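You operate a simulated robot arm through the tools that you are given. There is no shell and no other tool. Be economical: measure what you need, move in short steps, check, and stop when the job is done.

Carry out the task below with a simulated robot arm. There is one attempt and no reset: what you move stays moved.

TASK
Lock the tube, press on the lamp base with the green label, then open the clamp.
Fine: the base lies beside the jig; lay it in the channel and use the press lever.

It is judged by the outcome, as a careful person would: the job done as asked, and still so three seconds after it is handed in. It fails if anything else is knocked over, pushed out of place, dropped, spilled or broken.

THE ROBOT
A 7-joint arm with a two-finger parallel gripper, fixed in place. Base frame: the origin is at the foot of the arm, x ahead of it, y to its left, z up; the work surface is at about z = -2. Lengths are in mm, angles in rad, forces in N, time in s.
With the tool pointing down near the work surface it reaches from about 240 to 620 mm from the base axis. Its first joint turns from -1.152 to 1.152 rad. Payload 2.6 kg.
Tool frame: the origin (TCP) lies between the finger pads and is the grasp point; the fingertips stand 30 mm ahead of it; z points along the fingers, y is the line along which they close. The gripper opens to 94 mm. The fingers are 28 mm wide and 10 mm thick; the gripper's body (50 by 96 mm) begins 55 mm behind the TCP.
Orientation is that of the tool frame in the base frame, as a unit quaternion [x, y, z, w]. With the fingers straight down and closing along the base's y, the tool's x points along the base's -x, its y along +y and its z along -z.

THE INTERFACE
- The arm moves only by the tool nudge_tool. Its argument "increments" is a list of rows, each a list of 7 numbers: the shift along the base's x, y, z in mm, then the turn, a rotation vector about the base's x, y, z in rad, then the finger opening in mm, from 0 to 94. In form: [[x, y, z, ax, ay, az, grip], ...]. A call has 1 to 10 rows; each row shifts and turns the commanded pose from where the row before left it. A row lasts 0.2 s, in which the tool goes at most 50 mm and 0.15 rad; a call with a longer step from one row to the next is refused whole, and so is a gripper value outside its range. A pose out of reach is approached as far as the arm can. The call stops where the force on the tool passes 70 N (or 10 N more than at its start, if that is more) or the arm is blocked; 0.2 s more then pass. The fingers move at their own pace (about 72 mm/s each) and stop on an object; they squeeze with about 20 N. The grip force told is the motor's: it shows also when the fingers shut on nothing. Time passes only in rows, and 0.2 s behind the last, so rows that do not move let the fingers close. It gives the time, the measured TCP pose, the force on the tool (base axes), the opening and the grip force at its end, in the units of the frame above (readings bear some noise).
- Cameras (640 x 400 px; columns grow to the right, rows downward): "scene" is fixed at [48.6, 451, 560.5]; the picture's right is [-0.59, -0.81, 0.00], its down [-0.51, 0.37, -0.78] and it looks along [0.63, -0.46, -0.62] (base axes); focal length 347 px, centre (320, 200). "wrist" rides on the gripper at [-37, 0, -58] in the tool frame; the picture's right is [0.00, -1.00, 0.00], its down [0.97, 0.00, -0.24] and it looks along [0.24, 0.00, 0.97] (tool axes); focal length 218 px, centre (320, 200).
- get_image(camera): a new picture of that camera. No time passes.
- pixel_to_xyz(camera, pixels): for up to 12 pixels [column, row] of the newest picture of that camera ("zoom" is the newest enlarged one), the place [x, y, z] in the base frame of the surface seen there, good to about 3 mm. No time passes.
- inspect(camera, box): a new picture of the part [left, top, right, bottom] of that camera's present view, enlarged. No time passes.
- finish_job(): hands the job in; it is judged then, once.

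Work in short steps. Measure before you move; look again where a grasp or a placing could have gone wrong, and mend it. You have 80 turns and 54 pictures in all, the two below and enlarged ones among them. Open the gripper and draw the arm clear of the work before you hand the job in, unless the task says otherwise; then end with one line.

The tools are called after ">>>" by a JSON object that holds its "fn" and its "kwargs". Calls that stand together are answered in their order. nudge_tool: Moves the arm, as the interface text tells. Its arguments: {"type":"object","properties":{"increments":{"type":"array","items":{"type":"array","items":{"type":"number"}}}},"required":["increments"]} The other tools are called the same way: get_image (camera) takes a picture; pixel_to_xyz (camera, pixels) gives the place of the surface under pixels of a picture; inspect (camera, box) takes an enlarged picture of a part of a camera's view; finish_job () hands the job in.

At the start:

```text
clock: 0.0
tool_pos: [399.9, 76.1, 282.6]
tool_rot: [0.0, 1.0, 0.0, 0.001]
wrist_force: [-0.9, -0.1, 0.3]
finger_gap: 93.9
finger_force: 0.1
```

scene: 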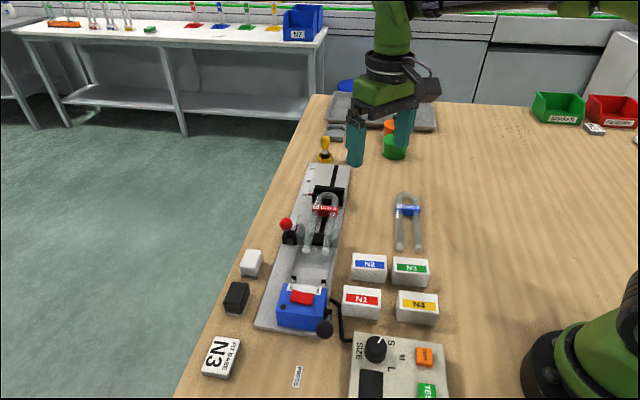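
wrist: 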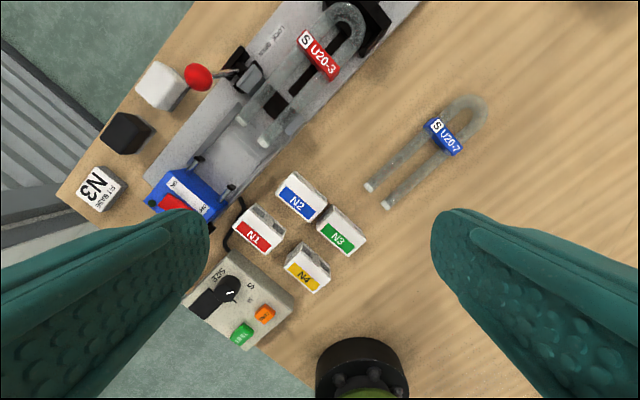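

I'll look closely at the jig and the bases, since the lever, the clamp and the green N3 base need to be identified.

>>> {"fn": "inspect", "kwargs": {"camera": "scene", "box": [240, 150, 380, 340]}}

>>> {"fn": "inspect", "kwargs": {"camera": "wrist", "box": [60, 0, 420, 225]}}

>>> {"fn": "inspect", "kwargs": {"camera": "scene", "box": [180, 240, 460, 400]}}

```text
2.11 times, centred on (310, 245) of scene
```

zoom: 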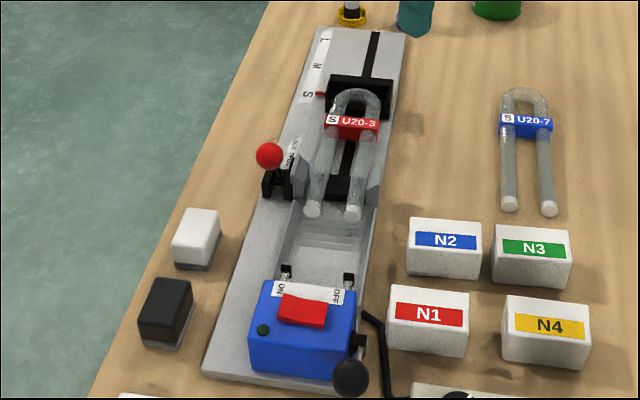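

```text
1.78 times, centred on (240, 112) of wrist
```

zoom: 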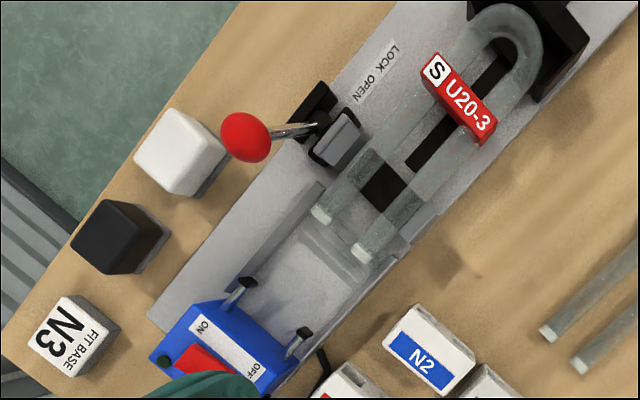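

```text
2.29 times, centred on (320, 320) of scene
```

zoom: 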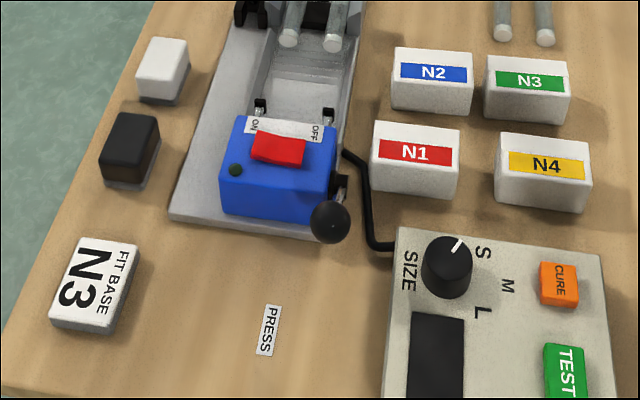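

The jig holds tube U20-3 against the S stop, with a red-ball clamp lever (LOCK/OPEN) and a blue press with a black ball. I'll measure the key points in the last zoom and the full scene.

>>> {"fn": "pixel_to_xyz", "kwargs": {"camera": "zoom", "pixels": [[330, 222], [260, 105], [329, 118], [278, 148], [492, 62], [566, 66], [489, 88], [563, 92], [490, 116], [564, 120], [285, 90], [268, 330]]}}

>>> {"fn": "pixel_to_xyz", "kwargs": {"camera": "scene", "pixels": [[286, 224], [291, 236], [308, 247], [329, 248], [312, 168], [349, 168], [258, 325], [321, 330], [326, 210], [308, 262], [334, 225], [331, 250]]}}

>>> {"fn": "inspect", "kwargs": {"camera": "scene", "box": [270, 200, 350, 250]}}

>>> {"fn": "inspect", "kwargs": {"camera": "scene", "box": [260, 250, 356, 345]}}

```text
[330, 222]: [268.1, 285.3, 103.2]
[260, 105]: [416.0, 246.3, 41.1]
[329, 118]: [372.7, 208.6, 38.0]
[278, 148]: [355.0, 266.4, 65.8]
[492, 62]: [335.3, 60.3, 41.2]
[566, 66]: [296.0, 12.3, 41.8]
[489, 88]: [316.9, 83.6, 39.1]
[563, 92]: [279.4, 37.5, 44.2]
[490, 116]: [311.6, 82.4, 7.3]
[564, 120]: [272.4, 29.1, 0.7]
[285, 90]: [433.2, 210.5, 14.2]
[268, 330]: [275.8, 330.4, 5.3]
```

```text
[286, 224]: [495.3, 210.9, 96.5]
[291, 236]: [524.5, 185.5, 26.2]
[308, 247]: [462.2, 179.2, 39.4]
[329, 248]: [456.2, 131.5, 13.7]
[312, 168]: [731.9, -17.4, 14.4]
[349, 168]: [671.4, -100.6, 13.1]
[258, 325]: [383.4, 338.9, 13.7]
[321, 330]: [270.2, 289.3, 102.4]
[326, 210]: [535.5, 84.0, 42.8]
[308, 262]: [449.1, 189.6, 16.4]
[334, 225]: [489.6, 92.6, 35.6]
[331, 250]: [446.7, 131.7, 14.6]
```

```text
8.00 times, centred on (310, 225) of scene
```

zoom: 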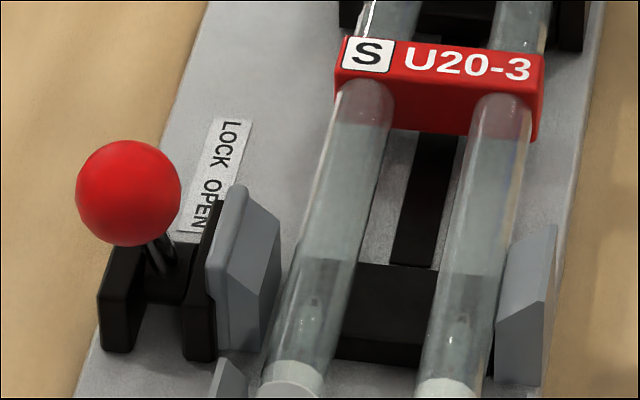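

```text
4.21 times, centred on (308, 298) of scene
```

zoom: 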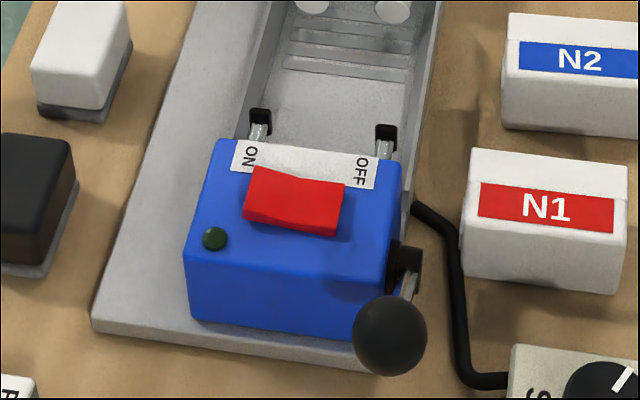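

Jig axis runs along about (0.70,-0.71). I'll look closer at the base blocks from the wrist to see where their sockets face.

>>> {"fn": "inspect", "kwargs": {"camera": "wrist", "box": [210, 150, 390, 300]}}

>>> {"fn": "pixel_to_xyz", "kwargs": {"camera": "wrist", "pixels": [[316, 228], [354, 258], [368, 241], [330, 206], [336, 235], [200, 77], [263, 140], [284, 85], [300, 110], [232, 148], [270, 165], [225, 190]]}}

```text
2.67 times, centred on (300, 225) of wrist
```

zoom: 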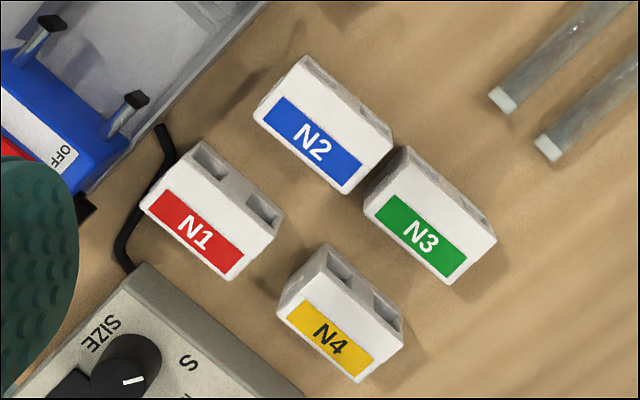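

```text
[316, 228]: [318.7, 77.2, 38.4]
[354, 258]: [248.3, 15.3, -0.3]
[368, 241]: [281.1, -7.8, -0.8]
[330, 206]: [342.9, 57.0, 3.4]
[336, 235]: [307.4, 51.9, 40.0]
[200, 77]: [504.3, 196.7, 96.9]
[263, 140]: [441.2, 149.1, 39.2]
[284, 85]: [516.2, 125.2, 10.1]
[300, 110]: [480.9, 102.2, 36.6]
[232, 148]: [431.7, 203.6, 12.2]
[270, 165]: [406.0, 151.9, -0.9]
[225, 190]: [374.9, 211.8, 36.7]
```

N3's sockets already face along +u toward the tubes, so it mostly needs translating. First the clamp: I turn the tool about 0.775 rad so the fingers close along the jig axis and go above the red ball (~(500,203,90)).

>>> {"fn": "nudge_tool", "kwargs": {"increments": [[16, 21, -10, 0, 0, 0.13, 94], [16, 21, -10, 0, 0, 0.13, 94], [16, 21, -10, 0, 0, 0.13, 94], [16, 21, -10, 0, 0, 0.13, 94], [16, 21, -10, 0, 0, 0.13, 60], [16, 21, -10, 0, 0, 0.125, 60]]}}

>>> {"fn": "get_image", "kwargs": {"camera": "wrist"}}

>>> {"fn": "get_image", "kwargs": {"camera": "scene"}}

```text
clock: 1.4
tool_pos: [496.2, 202.2, 223.9]
tool_rot: [-0.38, 0.925, 0.0, 0.0]
wrist_force: [0.9, 0.2, 0.2]
finger_gap: 60.1
finger_force: 0.0
```

```text
45 pictures are left
```

wrist: 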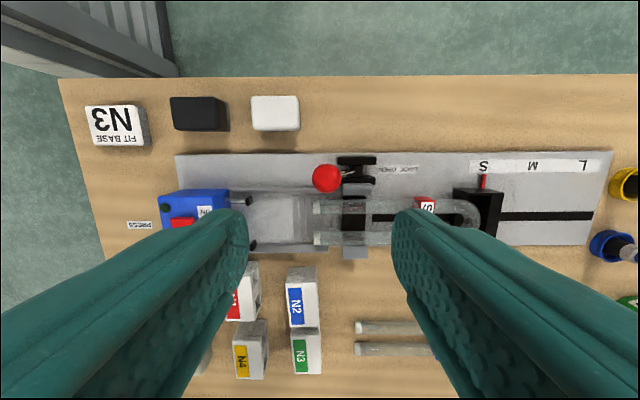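

```text
44 pictures are left
```

scene: 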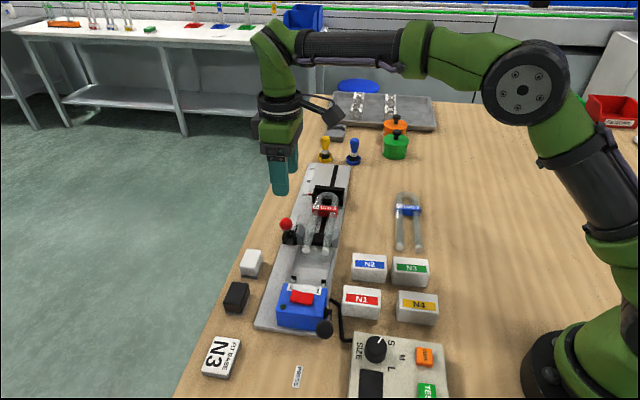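

The jig now lies level in the wrist view. Measure the ball (327,178), clamp block, channel, tubes and bases here.

>>> {"fn": "pixel_to_xyz", "kwargs": {"camera": "wrist", "pixels": [[327, 178], [313, 178], [341, 178], [357, 172], [315, 206], [315, 238], [270, 215], [305, 330], [318, 328], [318, 373], [296, 373], [267, 350]]}}

>>> {"fn": "inspect", "kwargs": {"camera": "wrist", "box": [220, 140, 420, 265]}}

```text
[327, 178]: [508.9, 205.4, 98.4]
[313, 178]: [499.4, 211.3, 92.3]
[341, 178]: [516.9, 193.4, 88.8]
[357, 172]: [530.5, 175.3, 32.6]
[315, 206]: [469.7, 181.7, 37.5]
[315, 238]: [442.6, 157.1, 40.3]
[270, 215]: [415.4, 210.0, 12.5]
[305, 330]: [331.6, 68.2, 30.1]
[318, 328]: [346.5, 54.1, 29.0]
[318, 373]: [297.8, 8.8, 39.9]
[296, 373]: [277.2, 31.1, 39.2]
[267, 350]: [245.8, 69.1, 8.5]
```

```text
3.20 times, centred on (320, 202) of wrist
```

zoom: 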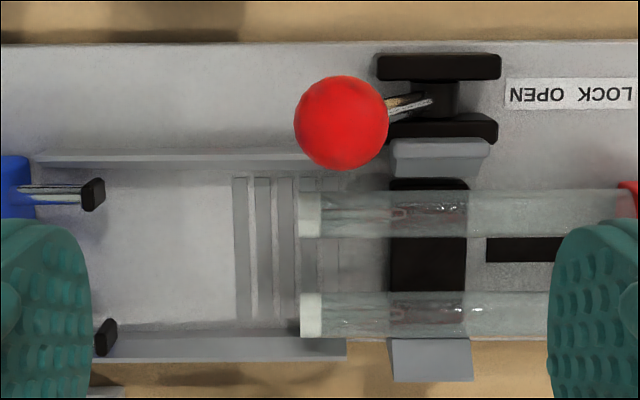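

Ball centre ≈ (508,202,88). I descend with the fingers straddling it (tips at z≈65), then push along +u toward LOCK.

>>> {"fn": "nudge_tool", "kwargs": {"increments": [[12, 0, -30, 0, 0, 0, 60], [0, 0, -40, 0, 0, 0, 60], [0, 0, -40, 0, 0, 0, 60], [0, 0, -19, 0, 0, 0, 60], [0, 0, 0, 0, 0, 0, 60]]}}

>>> {"fn": "nudge_tool", "kwargs": {"increments": [[8.4, -8.6, 0, 0, 0, 0, 60], [8.4, -8.6, 0, 0, 0, 0, 60], [7, -7.1, 0, 0, 0, 0, 60], [7, -7.1, 0, 0, 0, 0, 60], [7, -7.1, 0, 0, 0, 0, 60], [0, 0, 0, 0, 0, 0, 60]]}}

>>> {"fn": "get_image", "kwargs": {"camera": "wrist"}}

```text
clock: 2.6
tool_pos: [505.2, 201.6, 97.2]
tool_rot: [-0.378, 0.926, 0.0, -0.001]
wrist_force: [0.5, 0.4, 0.0]
finger_gap: 60.4
finger_force: 0.1
```

```text
clock: 4.0
tool_pos: [547.4, 163.4, 95.1]
tool_rot: [-0.378, 0.926, 0.001, 0.0]
wrist_force: [-0.2, -0.5, -0.6]
finger_gap: 59.9
finger_force: 0.1
```

```text
42 pictures are left
```

wrist: 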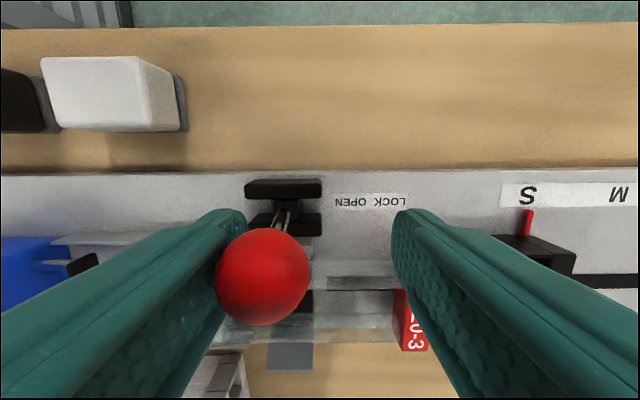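

The ball now rides the left finger with the lever near upright; I keep pushing along +u.

>>> {"fn": "nudge_tool", "kwargs": {"increments": [[5.6, -5.7, 0, 0, 0, 0, 60], [5.6, -5.7, 0, 0, 0, 0, 60], [5.6, -5.7, 0, 0, 0, 0, 60], [5.6, -5.7, 0, 0, 0, 0, 60], [0, 0, 0, 0, 0, 0, 60]]}}

>>> {"fn": "get_image", "kwargs": {"camera": "wrist"}}

```text
clock: 5.2
tool_pos: [567.2, 141.3, 93.3]
tool_rot: [-0.379, 0.925, 0.002, -0.001]
wrist_force: [-5.0, 4.1, 1.3]
finger_gap: 63.9
finger_force: 3.8
```

```text
41 pictures are left
```

wrist: 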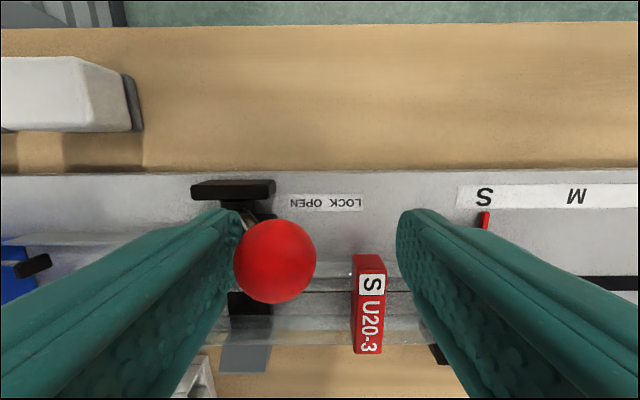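

A reaction of about 6 N and the finger being forced open: either the clamp is biting or it's at its stop. Measure the ball and look from the scene.

>>> {"fn": "pixel_to_xyz", "kwargs": {"camera": "wrist", "pixels": [[275, 262], [260, 190], [316, 262], [370, 285]]}}

>>> {"fn": "inspect", "kwargs": {"camera": "scene", "box": [260, 170, 360, 260]}}

```text
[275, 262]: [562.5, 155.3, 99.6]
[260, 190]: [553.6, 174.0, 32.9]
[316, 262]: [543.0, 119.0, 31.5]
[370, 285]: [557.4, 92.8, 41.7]
```

```text
4.44 times, centred on (310, 215) of scene
```

zoom: 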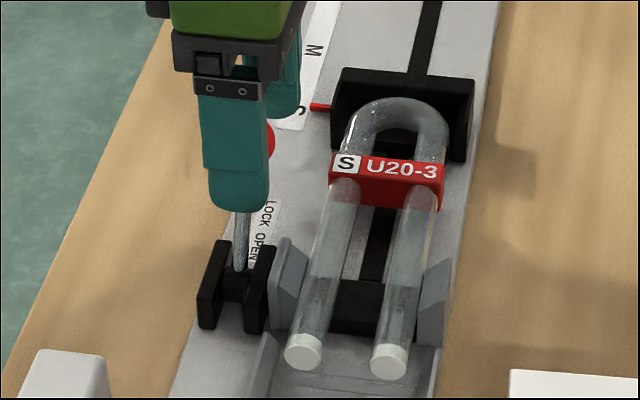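

The lever is past upright. I close lightly around the ball so the fingers can't be driven open, and push a little more to see if it's at its stop.

>>> {"fn": "nudge_tool", "kwargs": {"increments": [[0, 0, 0, 0, 0, 0, 24], [0, 0, 0, 0, 0, 0, 24], [3.5, -3.6, -1, 0, 0, 0, 24], [3.5, -3.6, -1, 0, 0, 0, 24], [0, 0, 0, 0, 0, 0, 24]]}}

>>> {"fn": "inspect", "kwargs": {"camera": "wrist", "box": [140, 130, 440, 400]}}

>>> {"fn": "inspect", "kwargs": {"camera": "scene", "box": [270, 200, 350, 260]}}

```text
clock: 6.4
tool_pos: [569.5, 140.4, 94.5]
tool_rot: [-0.377, 0.926, 0.011, -0.003]
wrist_force: [-39.5, 16.5, 29.5]
finger_gap: 66.1
finger_force: 19.9
```

```text
1.48 times, centred on (290, 265) of wrist
```

zoom: 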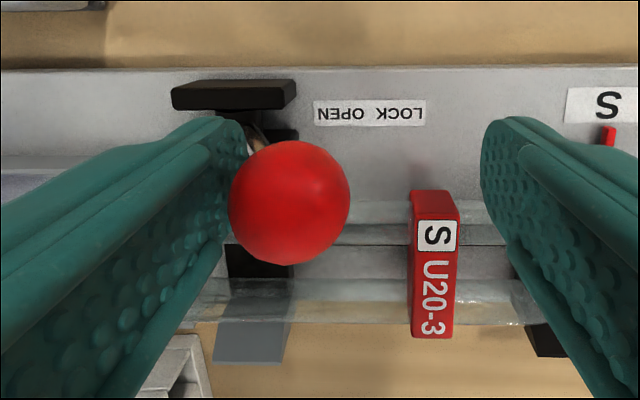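

```text
6.67 times, centred on (310, 230) of scene
```

zoom: 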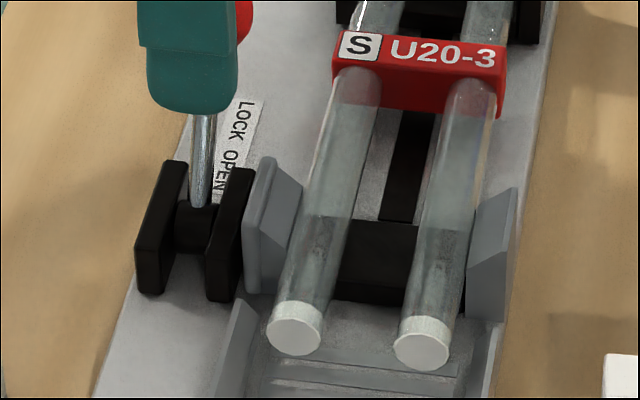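

Force rose to ~45 N without motion: the lever is at the LOCK stop and the jaw touches the tube. I back the finger off, open, rise and check it stays.

>>> {"fn": "nudge_tool", "kwargs": {"increments": [[-7, 7, 1, 0, 0, 0, 60], [-8, 8.2, 0, 0, 0, 0, 60], [0, 0, 40, 0, 0, 0, 60], [0, 0, 40, 0, 0, 0, 60], [0, 0, 40, 0, 0, 0, 60], [0, 0, 0, 0, 0, 0, 60]]}}

>>> {"fn": "inspect", "kwargs": {"camera": "scene", "box": [260, 170, 360, 260]}}

>>> {"fn": "inspect", "kwargs": {"camera": "wrist", "box": [160, 120, 400, 280]}}

```text
clock: 7.8
tool_pos: [561.3, 147.7, 210.1]
tool_rot: [-0.378, 0.926, 0.0, 0.0]
wrist_force: [0.2, 0.0, -0.7]
finger_gap: 59.9
finger_force: 0.0
```

```text
4.44 times, centred on (310, 215) of scene
```

zoom: 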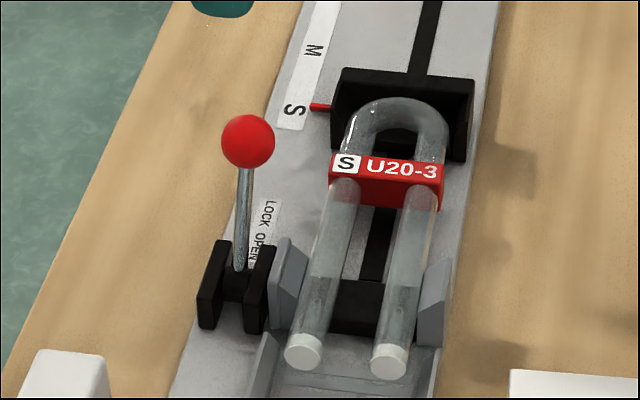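

```text
2.50 times, centred on (280, 200) of wrist
```

zoom: 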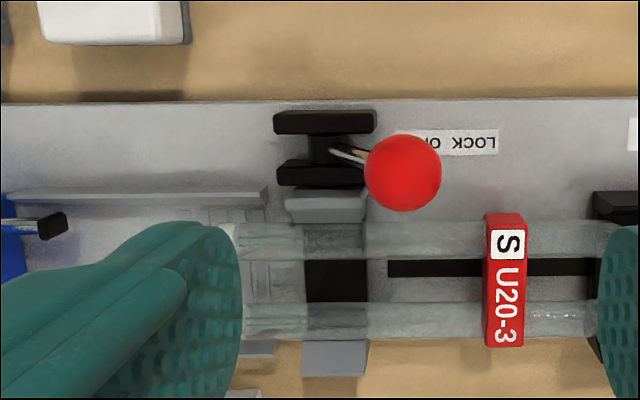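

Locked: lever leans to the LOCK side and the jaw now touches the tube. Next, move above N3 (~(307,48)).

>>> {"fn": "nudge_tool", "kwargs": {"increments": [[-41, -15, 0, 0, 0, 0, 60], [-41, -15, 0, 0, 0, 0, 60], [-41, -15, 0, 0, 0, 0, 60], [-41, -15, 0, 0, 0, 0, 60], [-41, -15, 0, 0, 0, 0, 70], [-41, -15, 0, 0, 0, 0, 70], [0, 0, 0, 0, 0, 0, 70]]}}

>>> {"fn": "get_image", "kwargs": {"camera": "wrist"}}

```text
clock: 9.4
tool_pos: [310.3, 58.1, 210.7]
tool_rot: [-0.378, 0.926, 0.0, 0.0]
wrist_force: [-0.8, -0.2, 0.6]
finger_gap: 70.0
finger_force: 0.1
```

```text
35 pictures are left
```

wrist: 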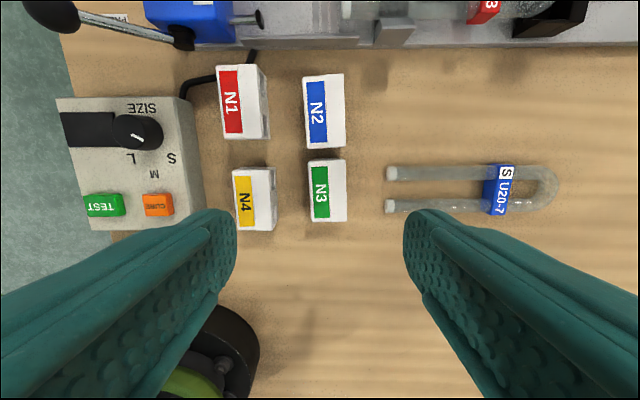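

N3 is clear of N4 (33 mm) and the U20-7 tube (~40 mm), so closing along u works. Measure its corners in a zoom.

>>> {"fn": "inspect", "kwargs": {"camera": "wrist", "box": [270, 140, 390, 240]}}

>>> {"fn": "inspect", "kwargs": {"camera": "wrist", "box": [0, 0, 290, 110]}}

```text
4.00 times, centred on (330, 190) of wrist
```

zoom: 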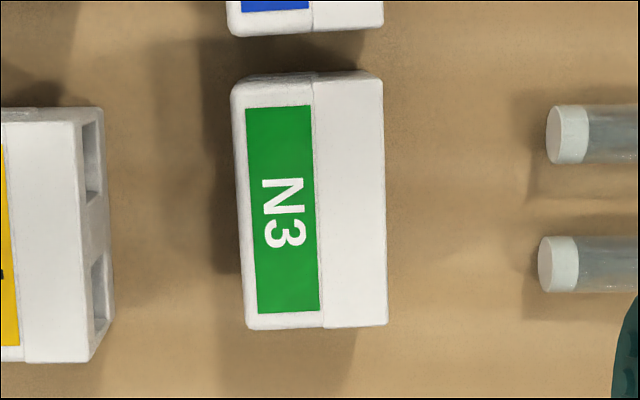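

```text
2.21 times, centred on (145, 55) of wrist
```

zoom: 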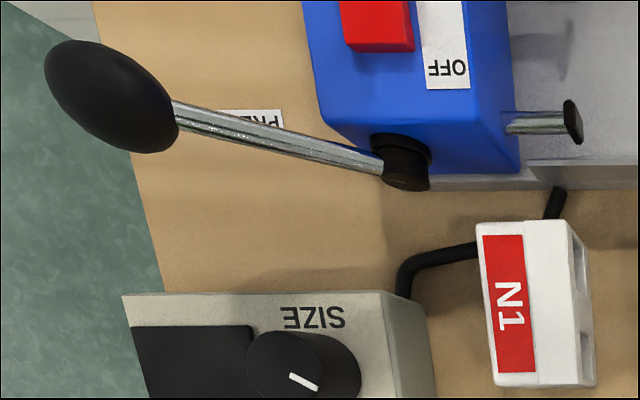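

N3 is turned about 3° from the tool; the jig sits at 45°. The press lever pivots on the right side of the blue box, lying back (-u). Get N3's 3D points and the press geometry.

>>> {"fn": "pixel_to_xyz", "kwargs": {"camera": "wrist", "pixels": [[343, 161], [344, 218], [315, 219], [311, 165], [328, 190], [260, 19], [270, 205], [183, 38], [50, 18], [237, 10], [340, 40], [210, 30]]}}

>>> {"fn": "nudge_tool", "kwargs": {"increments": [[-4, -6, -30, 0, 0, 0.05, 70], [0, 0, -20, 0, 0, 0, 70], [0, 0, 0, 0, 0, 0, 70]]}}

>>> {"fn": "get_image", "kwargs": {"camera": "wrist"}}

```text
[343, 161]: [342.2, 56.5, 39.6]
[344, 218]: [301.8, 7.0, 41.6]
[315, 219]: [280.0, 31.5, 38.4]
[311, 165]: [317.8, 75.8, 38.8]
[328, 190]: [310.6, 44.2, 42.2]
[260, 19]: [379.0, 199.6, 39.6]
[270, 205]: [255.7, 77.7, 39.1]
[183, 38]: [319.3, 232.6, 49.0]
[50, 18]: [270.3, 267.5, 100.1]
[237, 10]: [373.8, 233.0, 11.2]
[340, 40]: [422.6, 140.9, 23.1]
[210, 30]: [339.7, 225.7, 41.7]
```

```text
clock: 10.2
tool_pos: [309.2, 54.0, 160.2]
tool_rot: [-0.4, 0.917, 0.001, 0.001]
wrist_force: [-0.3, -0.1, -0.5]
finger_gap: 70.1
finger_force: 0.1
```

```text
32 pictures are left
```

wrist: 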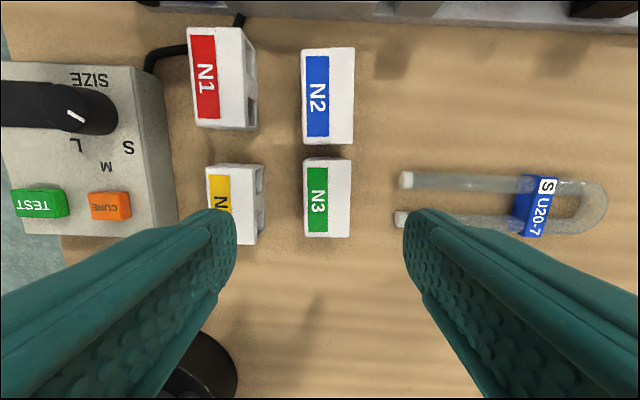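

Aligned. Centre over N3 (about 6 mm +u, 6 mm −v) and descend with 56 mm opening.

>>> {"fn": "nudge_tool", "kwargs": {"increments": [[0, -8.5, -20, 0, 0, 0, 56], [0, 0, -30, 0, 0, 0, 56], [0, 0, -30, 0, 0, 0, 56], [0, 0, 0, 0, 0, 0, 56]]}}

>>> {"fn": "get_image", "kwargs": {"camera": "wrist"}}

>>> {"fn": "inspect", "kwargs": {"camera": "scene", "box": [340, 190, 460, 320]}}

```text
clock: 11.2
tool_pos: [310.1, 47.8, 83.9]
tool_rot: [-0.401, 0.916, -0.001, 0.001]
wrist_force: [0.3, -0.1, -0.5]
finger_gap: 56.1
finger_force: 0.0
```

```text
31 pictures are left
```

wrist: 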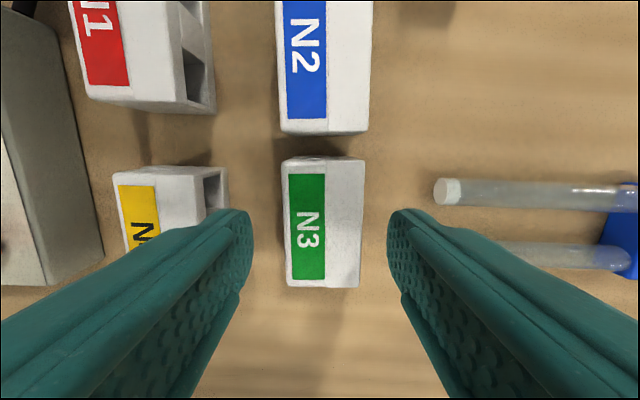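

```text
3.08 times, centred on (400, 255) of scene
```

zoom: 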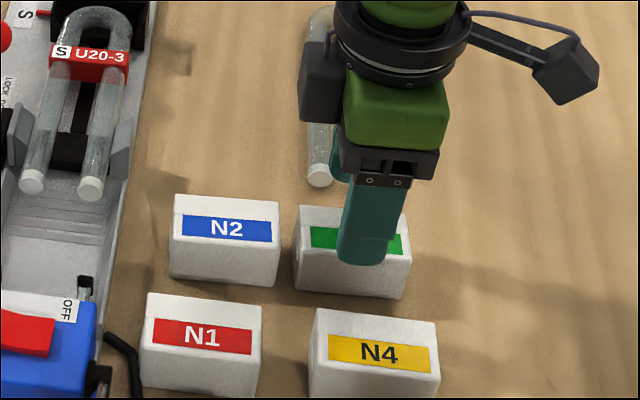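

Well centred. Descend 48 mm to z≈36 and close.

>>> {"fn": "nudge_tool", "kwargs": {"increments": [[0, 0, -25, 0, 0, 0, 56], [0, 0, -23, 0, 0, 0, 56], [0, 0, 0, 0, 0, 0, 25], [0, 0, 0, 0, 0, 0, 25], [0, 0, 0, 0, 0, 0, 25]]}}

>>> {"fn": "nudge_tool", "kwargs": {"increments": [[0, 0, 15, 0, 0, 0, 25], [0, 0, 30, 0, 0, 0, 25], [0, 0, 30, 0, 0, 0, 25], [0, 0, 25, 0, 0, 0, 25], [0, 0, 0, 0, 0, 0, 25]]}}

>>> {"fn": "get_image", "kwargs": {"camera": "wrist"}}

```text
clock: 12.4
tool_pos: [311.8, 45.7, 34.6]
tool_rot: [-0.401, 0.916, 0.001, 0.001]
wrist_force: [-1.4, 0.5, 1.7]
finger_gap: 43.8
finger_force: 19.7
```

```text
clock: 13.6
tool_pos: [310.9, 43.4, 134.9]
tool_rot: [-0.401, 0.916, 0.0, 0.0]
wrist_force: [-0.2, 0.7, 0.1]
finger_gap: 25.0
finger_force: 0.0
```

```text
29 pictures are left
```

wrist: 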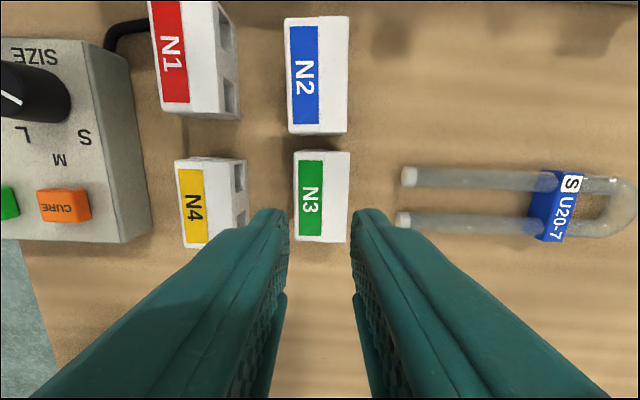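

The fingers stopped at 43.8 mm, then slipped to 25 on lifting; the block stayed on the table. Measure its actual width and look at it.

>>> {"fn": "pixel_to_xyz", "kwargs": {"camera": "wrist", "pixels": [[297, 160], [347, 160], [299, 238], [345, 238], [321, 160], [323, 238], [297, 152], [348, 152], [352, 200], [355, 200]]}}

>>> {"fn": "inspect", "kwargs": {"camera": "wrist", "box": [260, 130, 380, 260]}}

>>> {"fn": "inspect", "kwargs": {"camera": "scene", "box": [340, 210, 460, 320]}}

```text
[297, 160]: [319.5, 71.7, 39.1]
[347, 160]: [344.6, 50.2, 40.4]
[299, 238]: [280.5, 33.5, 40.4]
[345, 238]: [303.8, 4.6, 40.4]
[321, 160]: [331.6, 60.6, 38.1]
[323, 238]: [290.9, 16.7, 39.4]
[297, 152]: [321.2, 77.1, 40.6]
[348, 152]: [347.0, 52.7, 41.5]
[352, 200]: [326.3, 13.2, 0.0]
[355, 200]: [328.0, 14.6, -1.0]
```

```text
3.08 times, centred on (320, 195) of wrist
```

zoom: 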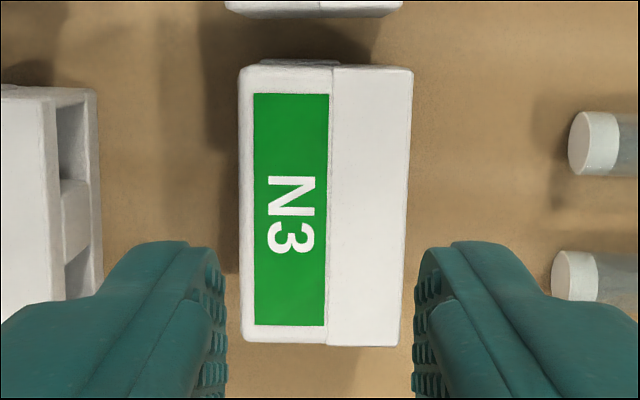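

```text
3.64 times, centred on (400, 265) of scene
```

zoom: 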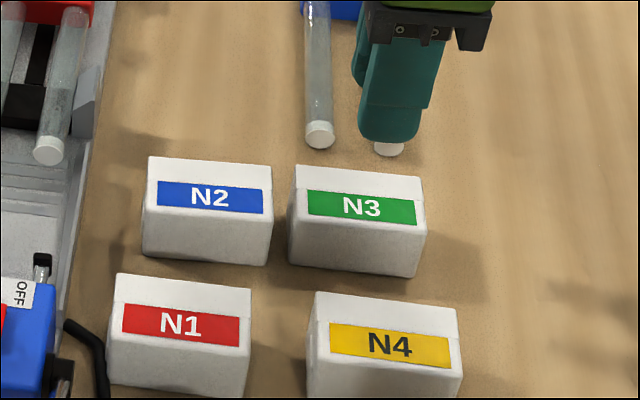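

The block is about 36 mm across with the tool aligned. I'll regrip at the same height and look before lifting.

>>> {"fn": "nudge_tool", "kwargs": {"increments": [[0.7, -2.1, 0, 0, 0, -0.008, 60], [0, 0, -40, 0, 0, 0, 60], [0, 0, -40, 0, 0, 0, 60], [0, 0, -19, 0, 0, 0, 60], [0, 0, 0, 0, 0, 0, 60], [0, 0, 0, 0, 0, 0, 10], [0, 0, 0, 0, 0, 0, 10], [0, 0, 0, 0, 0, 0, 10], [0, 0, 0, 0, 0, 0, 10]]}}

>>> {"fn": "get_image", "kwargs": {"camera": "wrist"}}

```text
clock: 15.6
tool_pos: [311.0, 40.1, 35.6]
tool_rot: [-0.398, 0.918, 0.0, 0.0]
wrist_force: [-0.2, 0.5, -0.7]
finger_gap: 43.9
finger_force: 19.7
```

```text
26 pictures are left
```

wrist: 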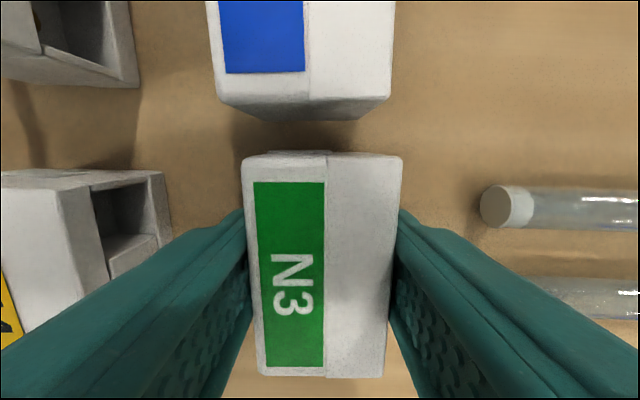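

The grip looks square. Lift slowly and watch the gap.

>>> {"fn": "nudge_tool", "kwargs": {"increments": [[0, 0, 3, 0, 0, 0, 10], [0, 0, 4, 0, 0, 0, 10], [0, 0, 4, 0, 0, 0, 10], [0, 0, 0, 0, 0, 0, 10]]}}

>>> {"fn": "inspect", "kwargs": {"camera": "scene", "box": [340, 210, 460, 320]}}

```text
clock: 16.6
tool_pos: [311.9, 42.3, 45.2]
tool_rot: [-0.397, 0.918, 0.0, 0.0]
wrist_force: [-0.1, 0.4, -0.8]
finger_gap: 43.7
finger_force: 20.1
```

```text
3.64 times, centred on (400, 265) of scene
```

zoom: 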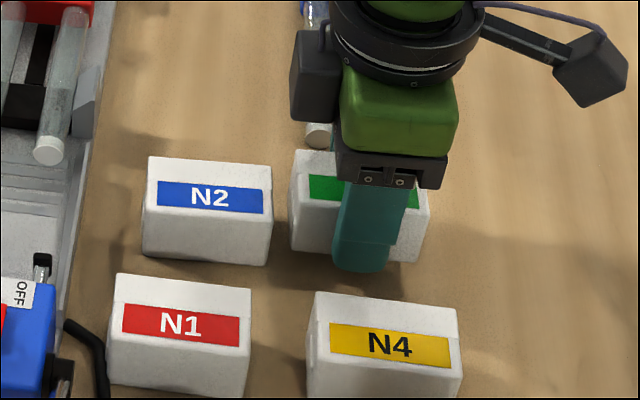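

It's lifting (bottom clear of the table, gap steady at 43.7). Continue gently upward.

>>> {"fn": "nudge_tool", "kwargs": {"increments": [[0, 0, 7, 0, 0, 0, 10], [0, 0, 8, 0, 0, 0, 10], [0, 0, 9, 0, 0, 0, 10], [0, 0, 10, 0, 0, 0, 10], [0, 0, 10, 0, 0, 0, 10], [0, 0, 10, 0, 0, 0, 10], [0, 0, 10, 0, 0, 0, 10], [0, 0, 5, 0, 0, 0, 10], [0, 0, 0, 0, 0, 0, 10]]}}

>>> {"fn": "get_image", "kwargs": {"camera": "wrist"}}

```text
clock: 18.6
tool_pos: [311.2, 41.5, 115.1]
tool_rot: [-0.397, 0.918, 0.0, 0.0]
wrist_force: [0.5, 0.7, -1.6]
finger_gap: 43.6
finger_force: 19.4
```

```text
24 pictures are left
```

wrist: 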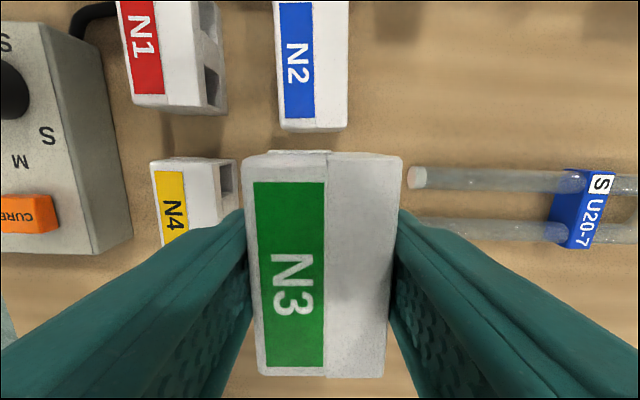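

Held square, block ≈ 69×44 mm, its centre ~1 mm from the TCP. Channel centre is v≈440 with tube ends at u≈203 and rod tips at u≈120, so I carry it to u≈160 (x≈424, y≈198), staying at z=115.

>>> {"fn": "nudge_tool", "kwargs": {"increments": [[5, 7, 0, 0, 0, -0.008, 10], [9, 12, 0, 0, 0, -0.008, 10], [13, 18, 0, 0, 0, -0.008, 10], [13, 18, 0, 0, 0, -0.007, 10], [14, 19, 0, 0, 0, 0, 10], [14, 20, 0, 0, 0, 0, 10], [14, 20, 0, 0, 0, 0, 10], [13, 19, 0, 0, 0, 0, 10], [10, 13, 0, 0, 0, 0, 10], [8, 10, 0, 0, 0, 0, 10]]}}

>>> {"fn": "get_image", "kwargs": {"camera": "wrist"}}

>>> {"fn": "inspect", "kwargs": {"camera": "scene", "box": [240, 190, 380, 340]}}

```text
clock: 20.8
tool_pos: [423.8, 199.7, 116.3]
tool_rot: [-0.382, 0.924, 0.0, 0.0]
wrist_force: [-0.3, -0.4, -0.8]
finger_gap: 43.9
finger_force: 19.6
```

```text
23 pictures are left
```

wrist: 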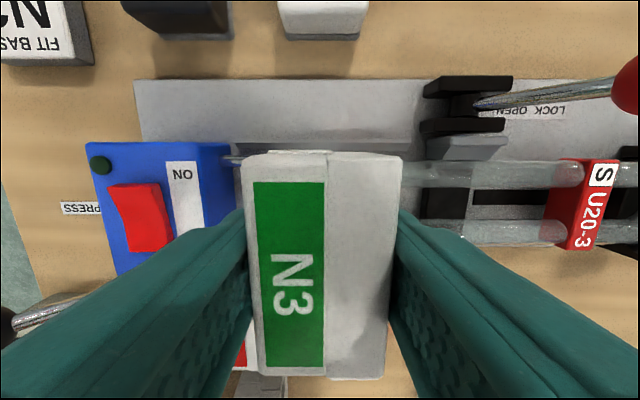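

```text
2.67 times, centred on (310, 265) of scene
```

zoom: 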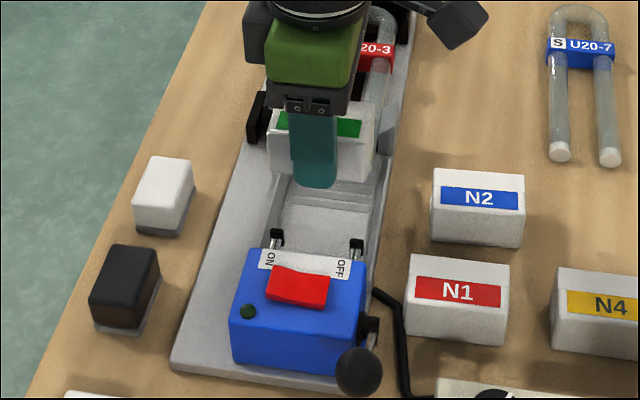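

Measure the rails and tubes in both views for the exact channel centre before lowering.

>>> {"fn": "pixel_to_xyz", "kwargs": {"camera": "wrist", "pixels": [[300, 143], [300, 148], [380, 143], [380, 149], [520, 174], [520, 232], [480, 174], [480, 228], [230, 161]]}}

>>> {"fn": "pixel_to_xyz", "kwargs": {"camera": "zoom", "pixels": [[277, 210], [271, 217], [281, 218], [379, 190], [374, 200], [365, 230], [369, 230], [363, 223], [357, 242], [275, 234], [320, 220], [383, 200]]}}

>>> {"fn": "inspect", "kwargs": {"camera": "scene", "box": [280, 230, 350, 280]}}

```text
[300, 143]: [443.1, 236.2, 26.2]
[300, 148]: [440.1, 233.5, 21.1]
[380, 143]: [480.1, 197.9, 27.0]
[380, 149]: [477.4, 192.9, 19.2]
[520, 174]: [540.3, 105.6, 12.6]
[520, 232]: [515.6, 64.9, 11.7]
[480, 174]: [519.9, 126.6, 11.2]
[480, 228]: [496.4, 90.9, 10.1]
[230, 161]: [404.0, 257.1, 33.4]
```

```text
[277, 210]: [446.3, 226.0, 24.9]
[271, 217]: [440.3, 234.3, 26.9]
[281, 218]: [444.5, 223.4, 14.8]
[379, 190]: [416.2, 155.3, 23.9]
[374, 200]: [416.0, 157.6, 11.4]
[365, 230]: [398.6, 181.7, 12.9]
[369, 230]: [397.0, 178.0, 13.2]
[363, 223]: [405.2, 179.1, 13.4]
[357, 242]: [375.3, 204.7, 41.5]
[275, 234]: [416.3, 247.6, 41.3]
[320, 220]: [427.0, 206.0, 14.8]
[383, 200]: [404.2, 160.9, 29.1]
```

```text
8.00 times, centred on (315, 255) of scene
```

zoom: 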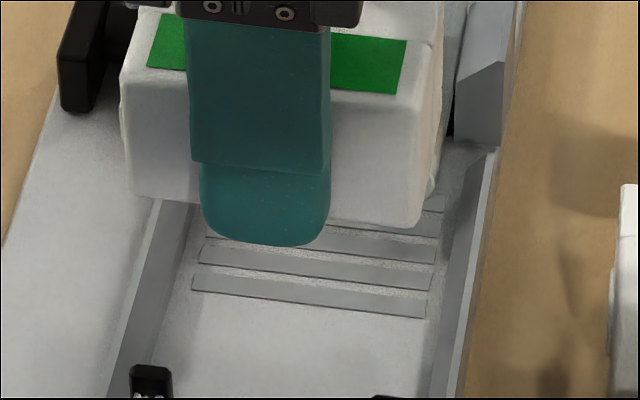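

Channel floor spans v≈406–472 (centre ≈439.3) with flared rails up to z≈26. Measure the held block's ends.

>>> {"fn": "pixel_to_xyz", "kwargs": {"camera": "wrist", "pixels": [[290, 158], [290, 163], [360, 158], [360, 163], [290, 371], [290, 375], [360, 371], [360, 376], [250, 260], [392, 260]]}}

```text
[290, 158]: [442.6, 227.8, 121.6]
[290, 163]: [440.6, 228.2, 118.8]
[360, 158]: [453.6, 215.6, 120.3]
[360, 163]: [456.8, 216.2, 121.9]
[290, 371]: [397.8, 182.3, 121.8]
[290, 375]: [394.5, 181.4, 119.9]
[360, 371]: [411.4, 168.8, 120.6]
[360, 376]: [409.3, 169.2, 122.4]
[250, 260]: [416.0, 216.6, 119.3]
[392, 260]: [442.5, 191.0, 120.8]
```

Block centre is at v≈441.5, so shift −2.2 mm in v and lower toward the floor (contact expected at TCP z≈50).

>>> {"fn": "nudge_tool", "kwargs": {"increments": [[-1.5, -1.6, -10, 0, 0, 0.003, 10], [0, 0, -12, 0, 0, 0, 10], [0, 0, -12, 0, 0, 0, 10], [0, 0, -8, 0, 0, 0, 10], [0, 0, -6, 0, 0, 0, 10], [0, 0, -4, 0, 0, 0, 10], [0, 0, -4, 0, 0, 0, 10], [0, 0, 0, 0, 0, 0, 10]]}}

>>> {"fn": "inspect", "kwargs": {"camera": "scene", "box": [270, 210, 350, 290]}}

>>> {"fn": "get_image", "kwargs": {"camera": "wrist"}}

```text
clock: 22.6
tool_pos: [421.6, 196.0, 57.5]
tool_rot: [-0.384, 0.923, 0.0, 0.0]
wrist_force: [0.0, -0.2, -0.2]
finger_gap: 44.0
finger_force: 20.5
```

```text
5.00 times, centred on (310, 250) of scene
```

zoom: 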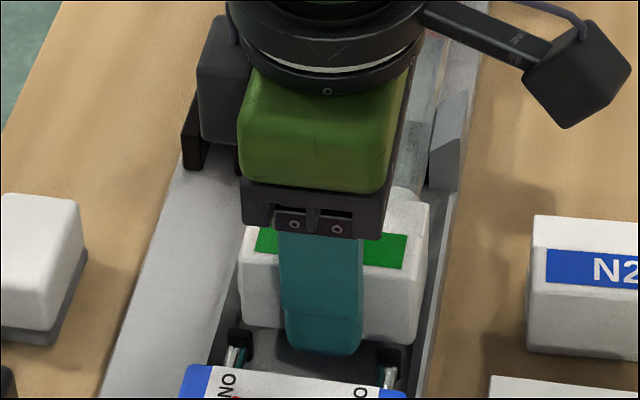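

```text
19 pictures are left
```

wrist: 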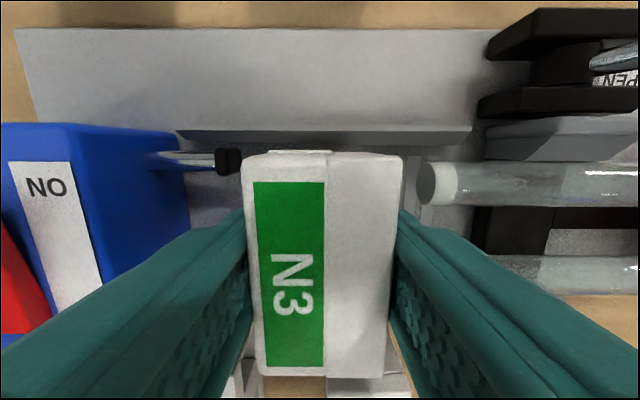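

Block sits between rails, clear of the rod tips and tube ends. Lower the last ~8 mm slowly.

>>> {"fn": "nudge_tool", "kwargs": {"increments": [[0, 0, -2.5, 0, 0, 0, 10], [0, 0, -2, 0, 0, 0, 10], [0, 0, -1.5, 0, 0, 0, 10], [0, 0, -1, 0, 0, 0, 10], [0, 0, 0, 0, 0, 0, 10]]}}

```text
clock: 23.8
tool_pos: [422.4, 198.5, 52.5]
tool_rot: [-0.385, 0.923, 0.001, 0.002]
wrist_force: [7.6, 8.5, 2.6]
finger_gap: 43.9
finger_force: 20.4
```

A sideways push of ~11 N along +v means the block rides the right rail slightly; shift +1.5 mm in v and continue down.

>>> {"fn": "nudge_tool", "kwargs": {"increments": [[1.1, 1.1, 0.5, 0, 0, 0, 10], [0, 0, -1, 0, 0, 0, 10], [0, 0, 0, 0, 0, 0, 10]]}}

```text
clock: 24.6
tool_pos: [423.3, 197.7, 52.8]
tool_rot: [-0.383, 0.924, -0.001, -0.002]
wrist_force: [-0.6, -0.2, -1.6]
finger_gap: 43.7
finger_force: 19.9
```

>>> {"fn": "nudge_tool", "kwargs": {"increments": [[0, 0, -1.5, 0, 0, 0, 10], [0, 0, -1.5, 0, 0, 0, 10], [0, 0, 0, 0, 0, 0, 10]]}}

>>> {"fn": "inspect", "kwargs": {"camera": "scene", "box": [270, 210, 350, 290]}}

```text
clock: 25.4
tool_pos: [423.6, 197.3, 50.1]
tool_rot: [-0.384, 0.923, 0.0, 0.0]
wrist_force: [0.4, -0.6, -1.1]
finger_gap: 44.0
finger_force: 20.2
```

```text
5.00 times, centred on (310, 250) of scene
```

zoom: 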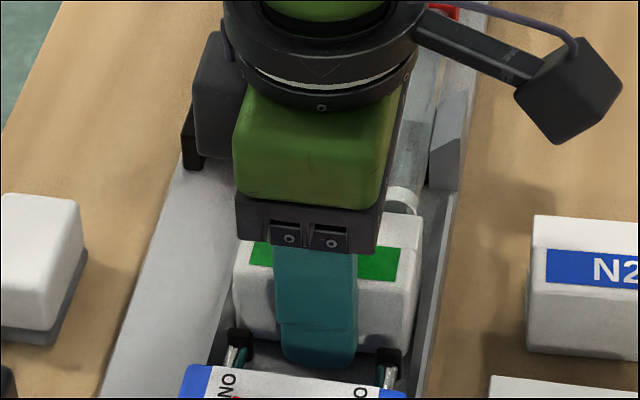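

No contact yet and the block is between the rails. Keep lowering by small amounts until the floor is felt.

>>> {"fn": "nudge_tool", "kwargs": {"increments": [[0, 0, -1, 0, 0, 0, 10], [0, 0, -1, 0, 0, 0, 10], [0, 0, -1, 0, 0, 0, 10], [0, 0, 0, 0, 0, 0, 10]]}}

```text
clock: 26.4
tool_pos: [422.3, 197.9, 46.0]
tool_rot: [-0.385, 0.923, 0.0, 0.001]
wrist_force: [-0.1, -0.4, -1.9]
finger_gap: 43.7
finger_force: 19.7
```

>>> {"fn": "nudge_tool", "kwargs": {"increments": [[0, 0, -1, 0, 0, 0, 10], [0, 0, -1, 0, 0, 0, 10], [0, 0, 0, 0, 0, 0, 10]]}}

>>> {"fn": "get_image", "kwargs": {"camera": "wrist"}}

```text
clock: 27.2
tool_pos: [423.3, 197.8, 45.9]
tool_rot: [-0.383, 0.924, 0.0, 0.0]
wrist_force: [-6.0, -2.3, 18.0]
finger_gap: 44.1
finger_force: 20.9
```

```text
17 pictures are left
```

wrist: 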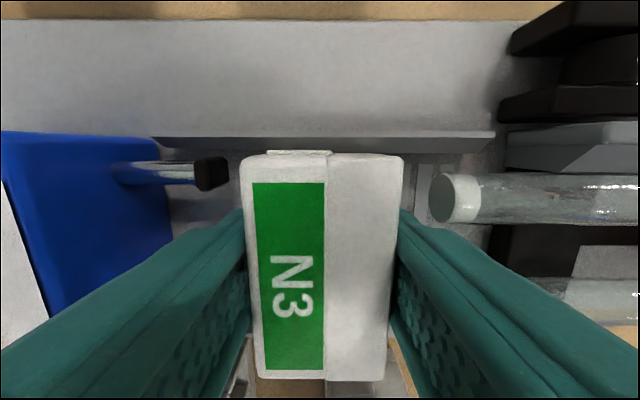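

Floor contact (18 N). Release with a small opening and rise straight up.

>>> {"fn": "nudge_tool", "kwargs": {"increments": [[0, 0, 1.5, 0, 0, 0, 44], [0, 0, 0, 0, 0, 0, 50], [0, 0, 0, 0, 0, 0, 51], [0, 0, 10, 0, 0, 0, 51], [0, 0, 25, 0, 0, 0, 51], [0, 0, 40, 0, 0, 0, 51], [0, 0, 40, 0, 0, 0, 51], [0, 0, 0, 0, 0, 0, 51]]}}

>>> {"fn": "get_image", "kwargs": {"camera": "wrist"}}

>>> {"fn": "inspect", "kwargs": {"camera": "scene", "box": [250, 200, 360, 350]}}

```text
clock: 29.0
tool_pos: [423.4, 196.0, 161.7]
tool_rot: [-0.384, 0.923, 0.0, 0.0]
wrist_force: [0.1, 0.5, -0.4]
finger_gap: 51.1
finger_force: 0.0
```

```text
16 pictures are left
```

wrist: 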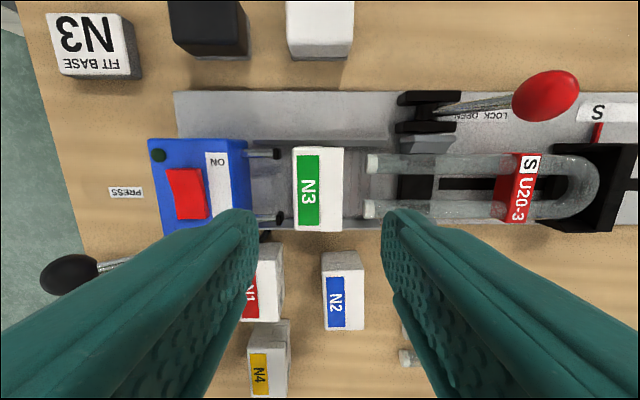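

```text
2.67 times, centred on (305, 275) of scene
```

zoom: 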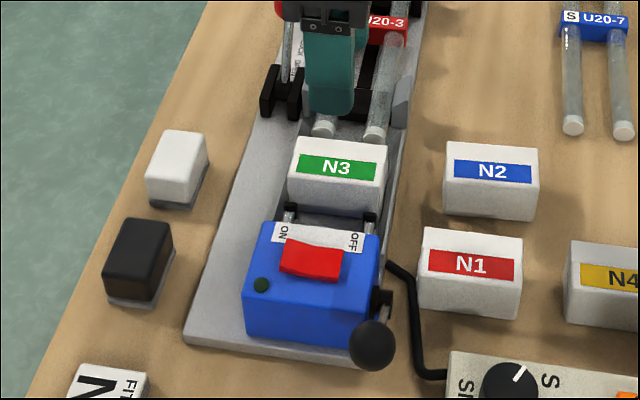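

N3 lies squarely in the channel, sockets toward the tubes. Now the press lever: measure its ball (70,276) and the rod tips.

>>> {"fn": "pixel_to_xyz", "kwargs": {"camera": "wrist", "pixels": [[70, 274], [50, 274], [90, 274], [110, 263], [278, 153], [278, 217], [296, 190], [371, 163], [371, 208], [344, 190], [320, 150], [320, 230]]}}

>>> {"fn": "pixel_to_xyz", "kwargs": {"camera": "zoom", "pixels": [[372, 345], [360, 345], [384, 345], [380, 300], [372, 325], [372, 365]]}}

```text
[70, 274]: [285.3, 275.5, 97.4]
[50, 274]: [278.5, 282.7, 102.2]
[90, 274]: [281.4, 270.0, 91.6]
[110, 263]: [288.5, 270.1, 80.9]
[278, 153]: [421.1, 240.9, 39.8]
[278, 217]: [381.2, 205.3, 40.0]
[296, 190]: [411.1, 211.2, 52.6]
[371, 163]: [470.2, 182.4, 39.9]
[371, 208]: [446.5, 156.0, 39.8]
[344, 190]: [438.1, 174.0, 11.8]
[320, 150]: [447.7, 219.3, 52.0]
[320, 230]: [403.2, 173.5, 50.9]
```

```text
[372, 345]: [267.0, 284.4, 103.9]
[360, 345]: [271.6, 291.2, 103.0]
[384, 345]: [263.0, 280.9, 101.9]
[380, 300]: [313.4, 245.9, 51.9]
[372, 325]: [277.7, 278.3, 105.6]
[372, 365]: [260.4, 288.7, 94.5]
```

The ball centre is near (274,276,94), pivot around u≈58; the lever leans back. I close the fingers, pass over, and come down behind the ball (u≈−32).

>>> {"fn": "nudge_tool", "kwargs": {"increments": [[0, 0, 30, 0, 0, 0, 20], [-34, 20, 0, 0, 0, 0, 0], [-34, 20, 0, 0, 0, 0, 0], [-34, 20, 0, 0, 0, 0, 0], [-34, 20, 0, 0, 0, 0, 0], [-35, 21, 0, 0, 0, 0, 0], [0, 0, 0, 0, 0, 0, 0]]}}

>>> {"fn": "get_image", "kwargs": {"camera": "wrist"}}

```text
clock: 30.6
tool_pos: [252.3, 299.8, 191.2]
tool_rot: [-0.385, 0.923, -0.001, 0.0]
wrist_force: [-0.2, -1.1, -0.1]
finger_gap: 0.1
finger_force: 19.8
```

```text
14 pictures are left
```

wrist: 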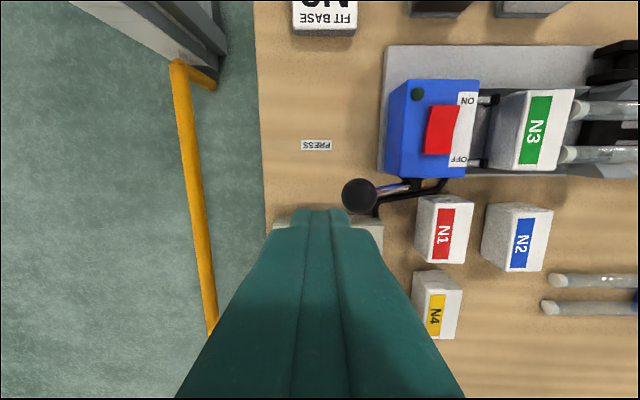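

Ball is at (359,196): aligned in v, 28 mm ahead of the tool. Descend with a touch more clearance, then push +u.

>>> {"fn": "nudge_tool", "kwargs": {"increments": [[-2, 2, -20, 0, 0, 0, 0], [0, 0, -25, 0, 0, 0, 0], [0, 0, -25, 0, 0, 0, 0], [0, 0, -16, 0, 0, 0, 0], [0, 0, 0, 0, 0, 0, 0]]}}

>>> {"fn": "nudge_tool", "kwargs": {"increments": [[5, -5, 0, 0, 0, 0, 0], [5, -5, 0, 0, 0, 0, 0], [5, -5, 0, 0, 0, 0, 0], [5, -5, 0, 0, 0, 0, 0], [5, -5, 0, 0, 0, 0, 0], [5, -5, 0, 0, 0, 0, 0], [0, 0, 0, 0, 0, 0, 0]]}}

>>> {"fn": "get_image", "kwargs": {"camera": "wrist"}}

```text
clock: 31.8
tool_pos: [249.0, 301.3, 105.1]
tool_rot: [-0.384, 0.923, 0.0, 0.0]
wrist_force: [0.2, -0.5, -1.2]
finger_gap: 0.3
finger_force: 20.6
```

```text
clock: 32.8
tool_pos: [255.6, 294.9, 105.5]
tool_rot: [-0.395, 0.918, 0.012, -0.006]
wrist_force: [-5.9, 7.5, -4.0]
finger_gap: 0.0
finger_force: 19.8
stopped in row 5: the force on the tool passed its limit (the readings are from after the stop); the commanded pose is now the measured one
```

```text
13 pictures are left
```

wrist: 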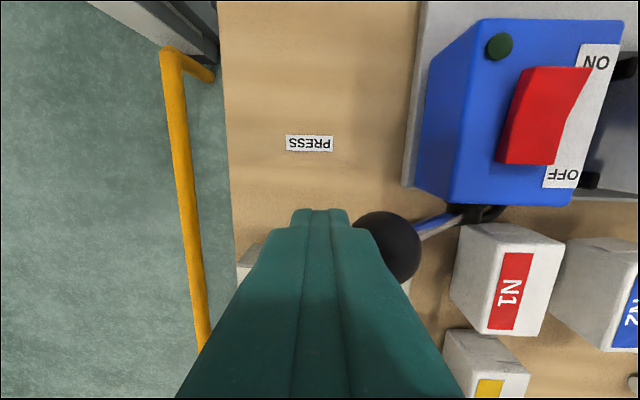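

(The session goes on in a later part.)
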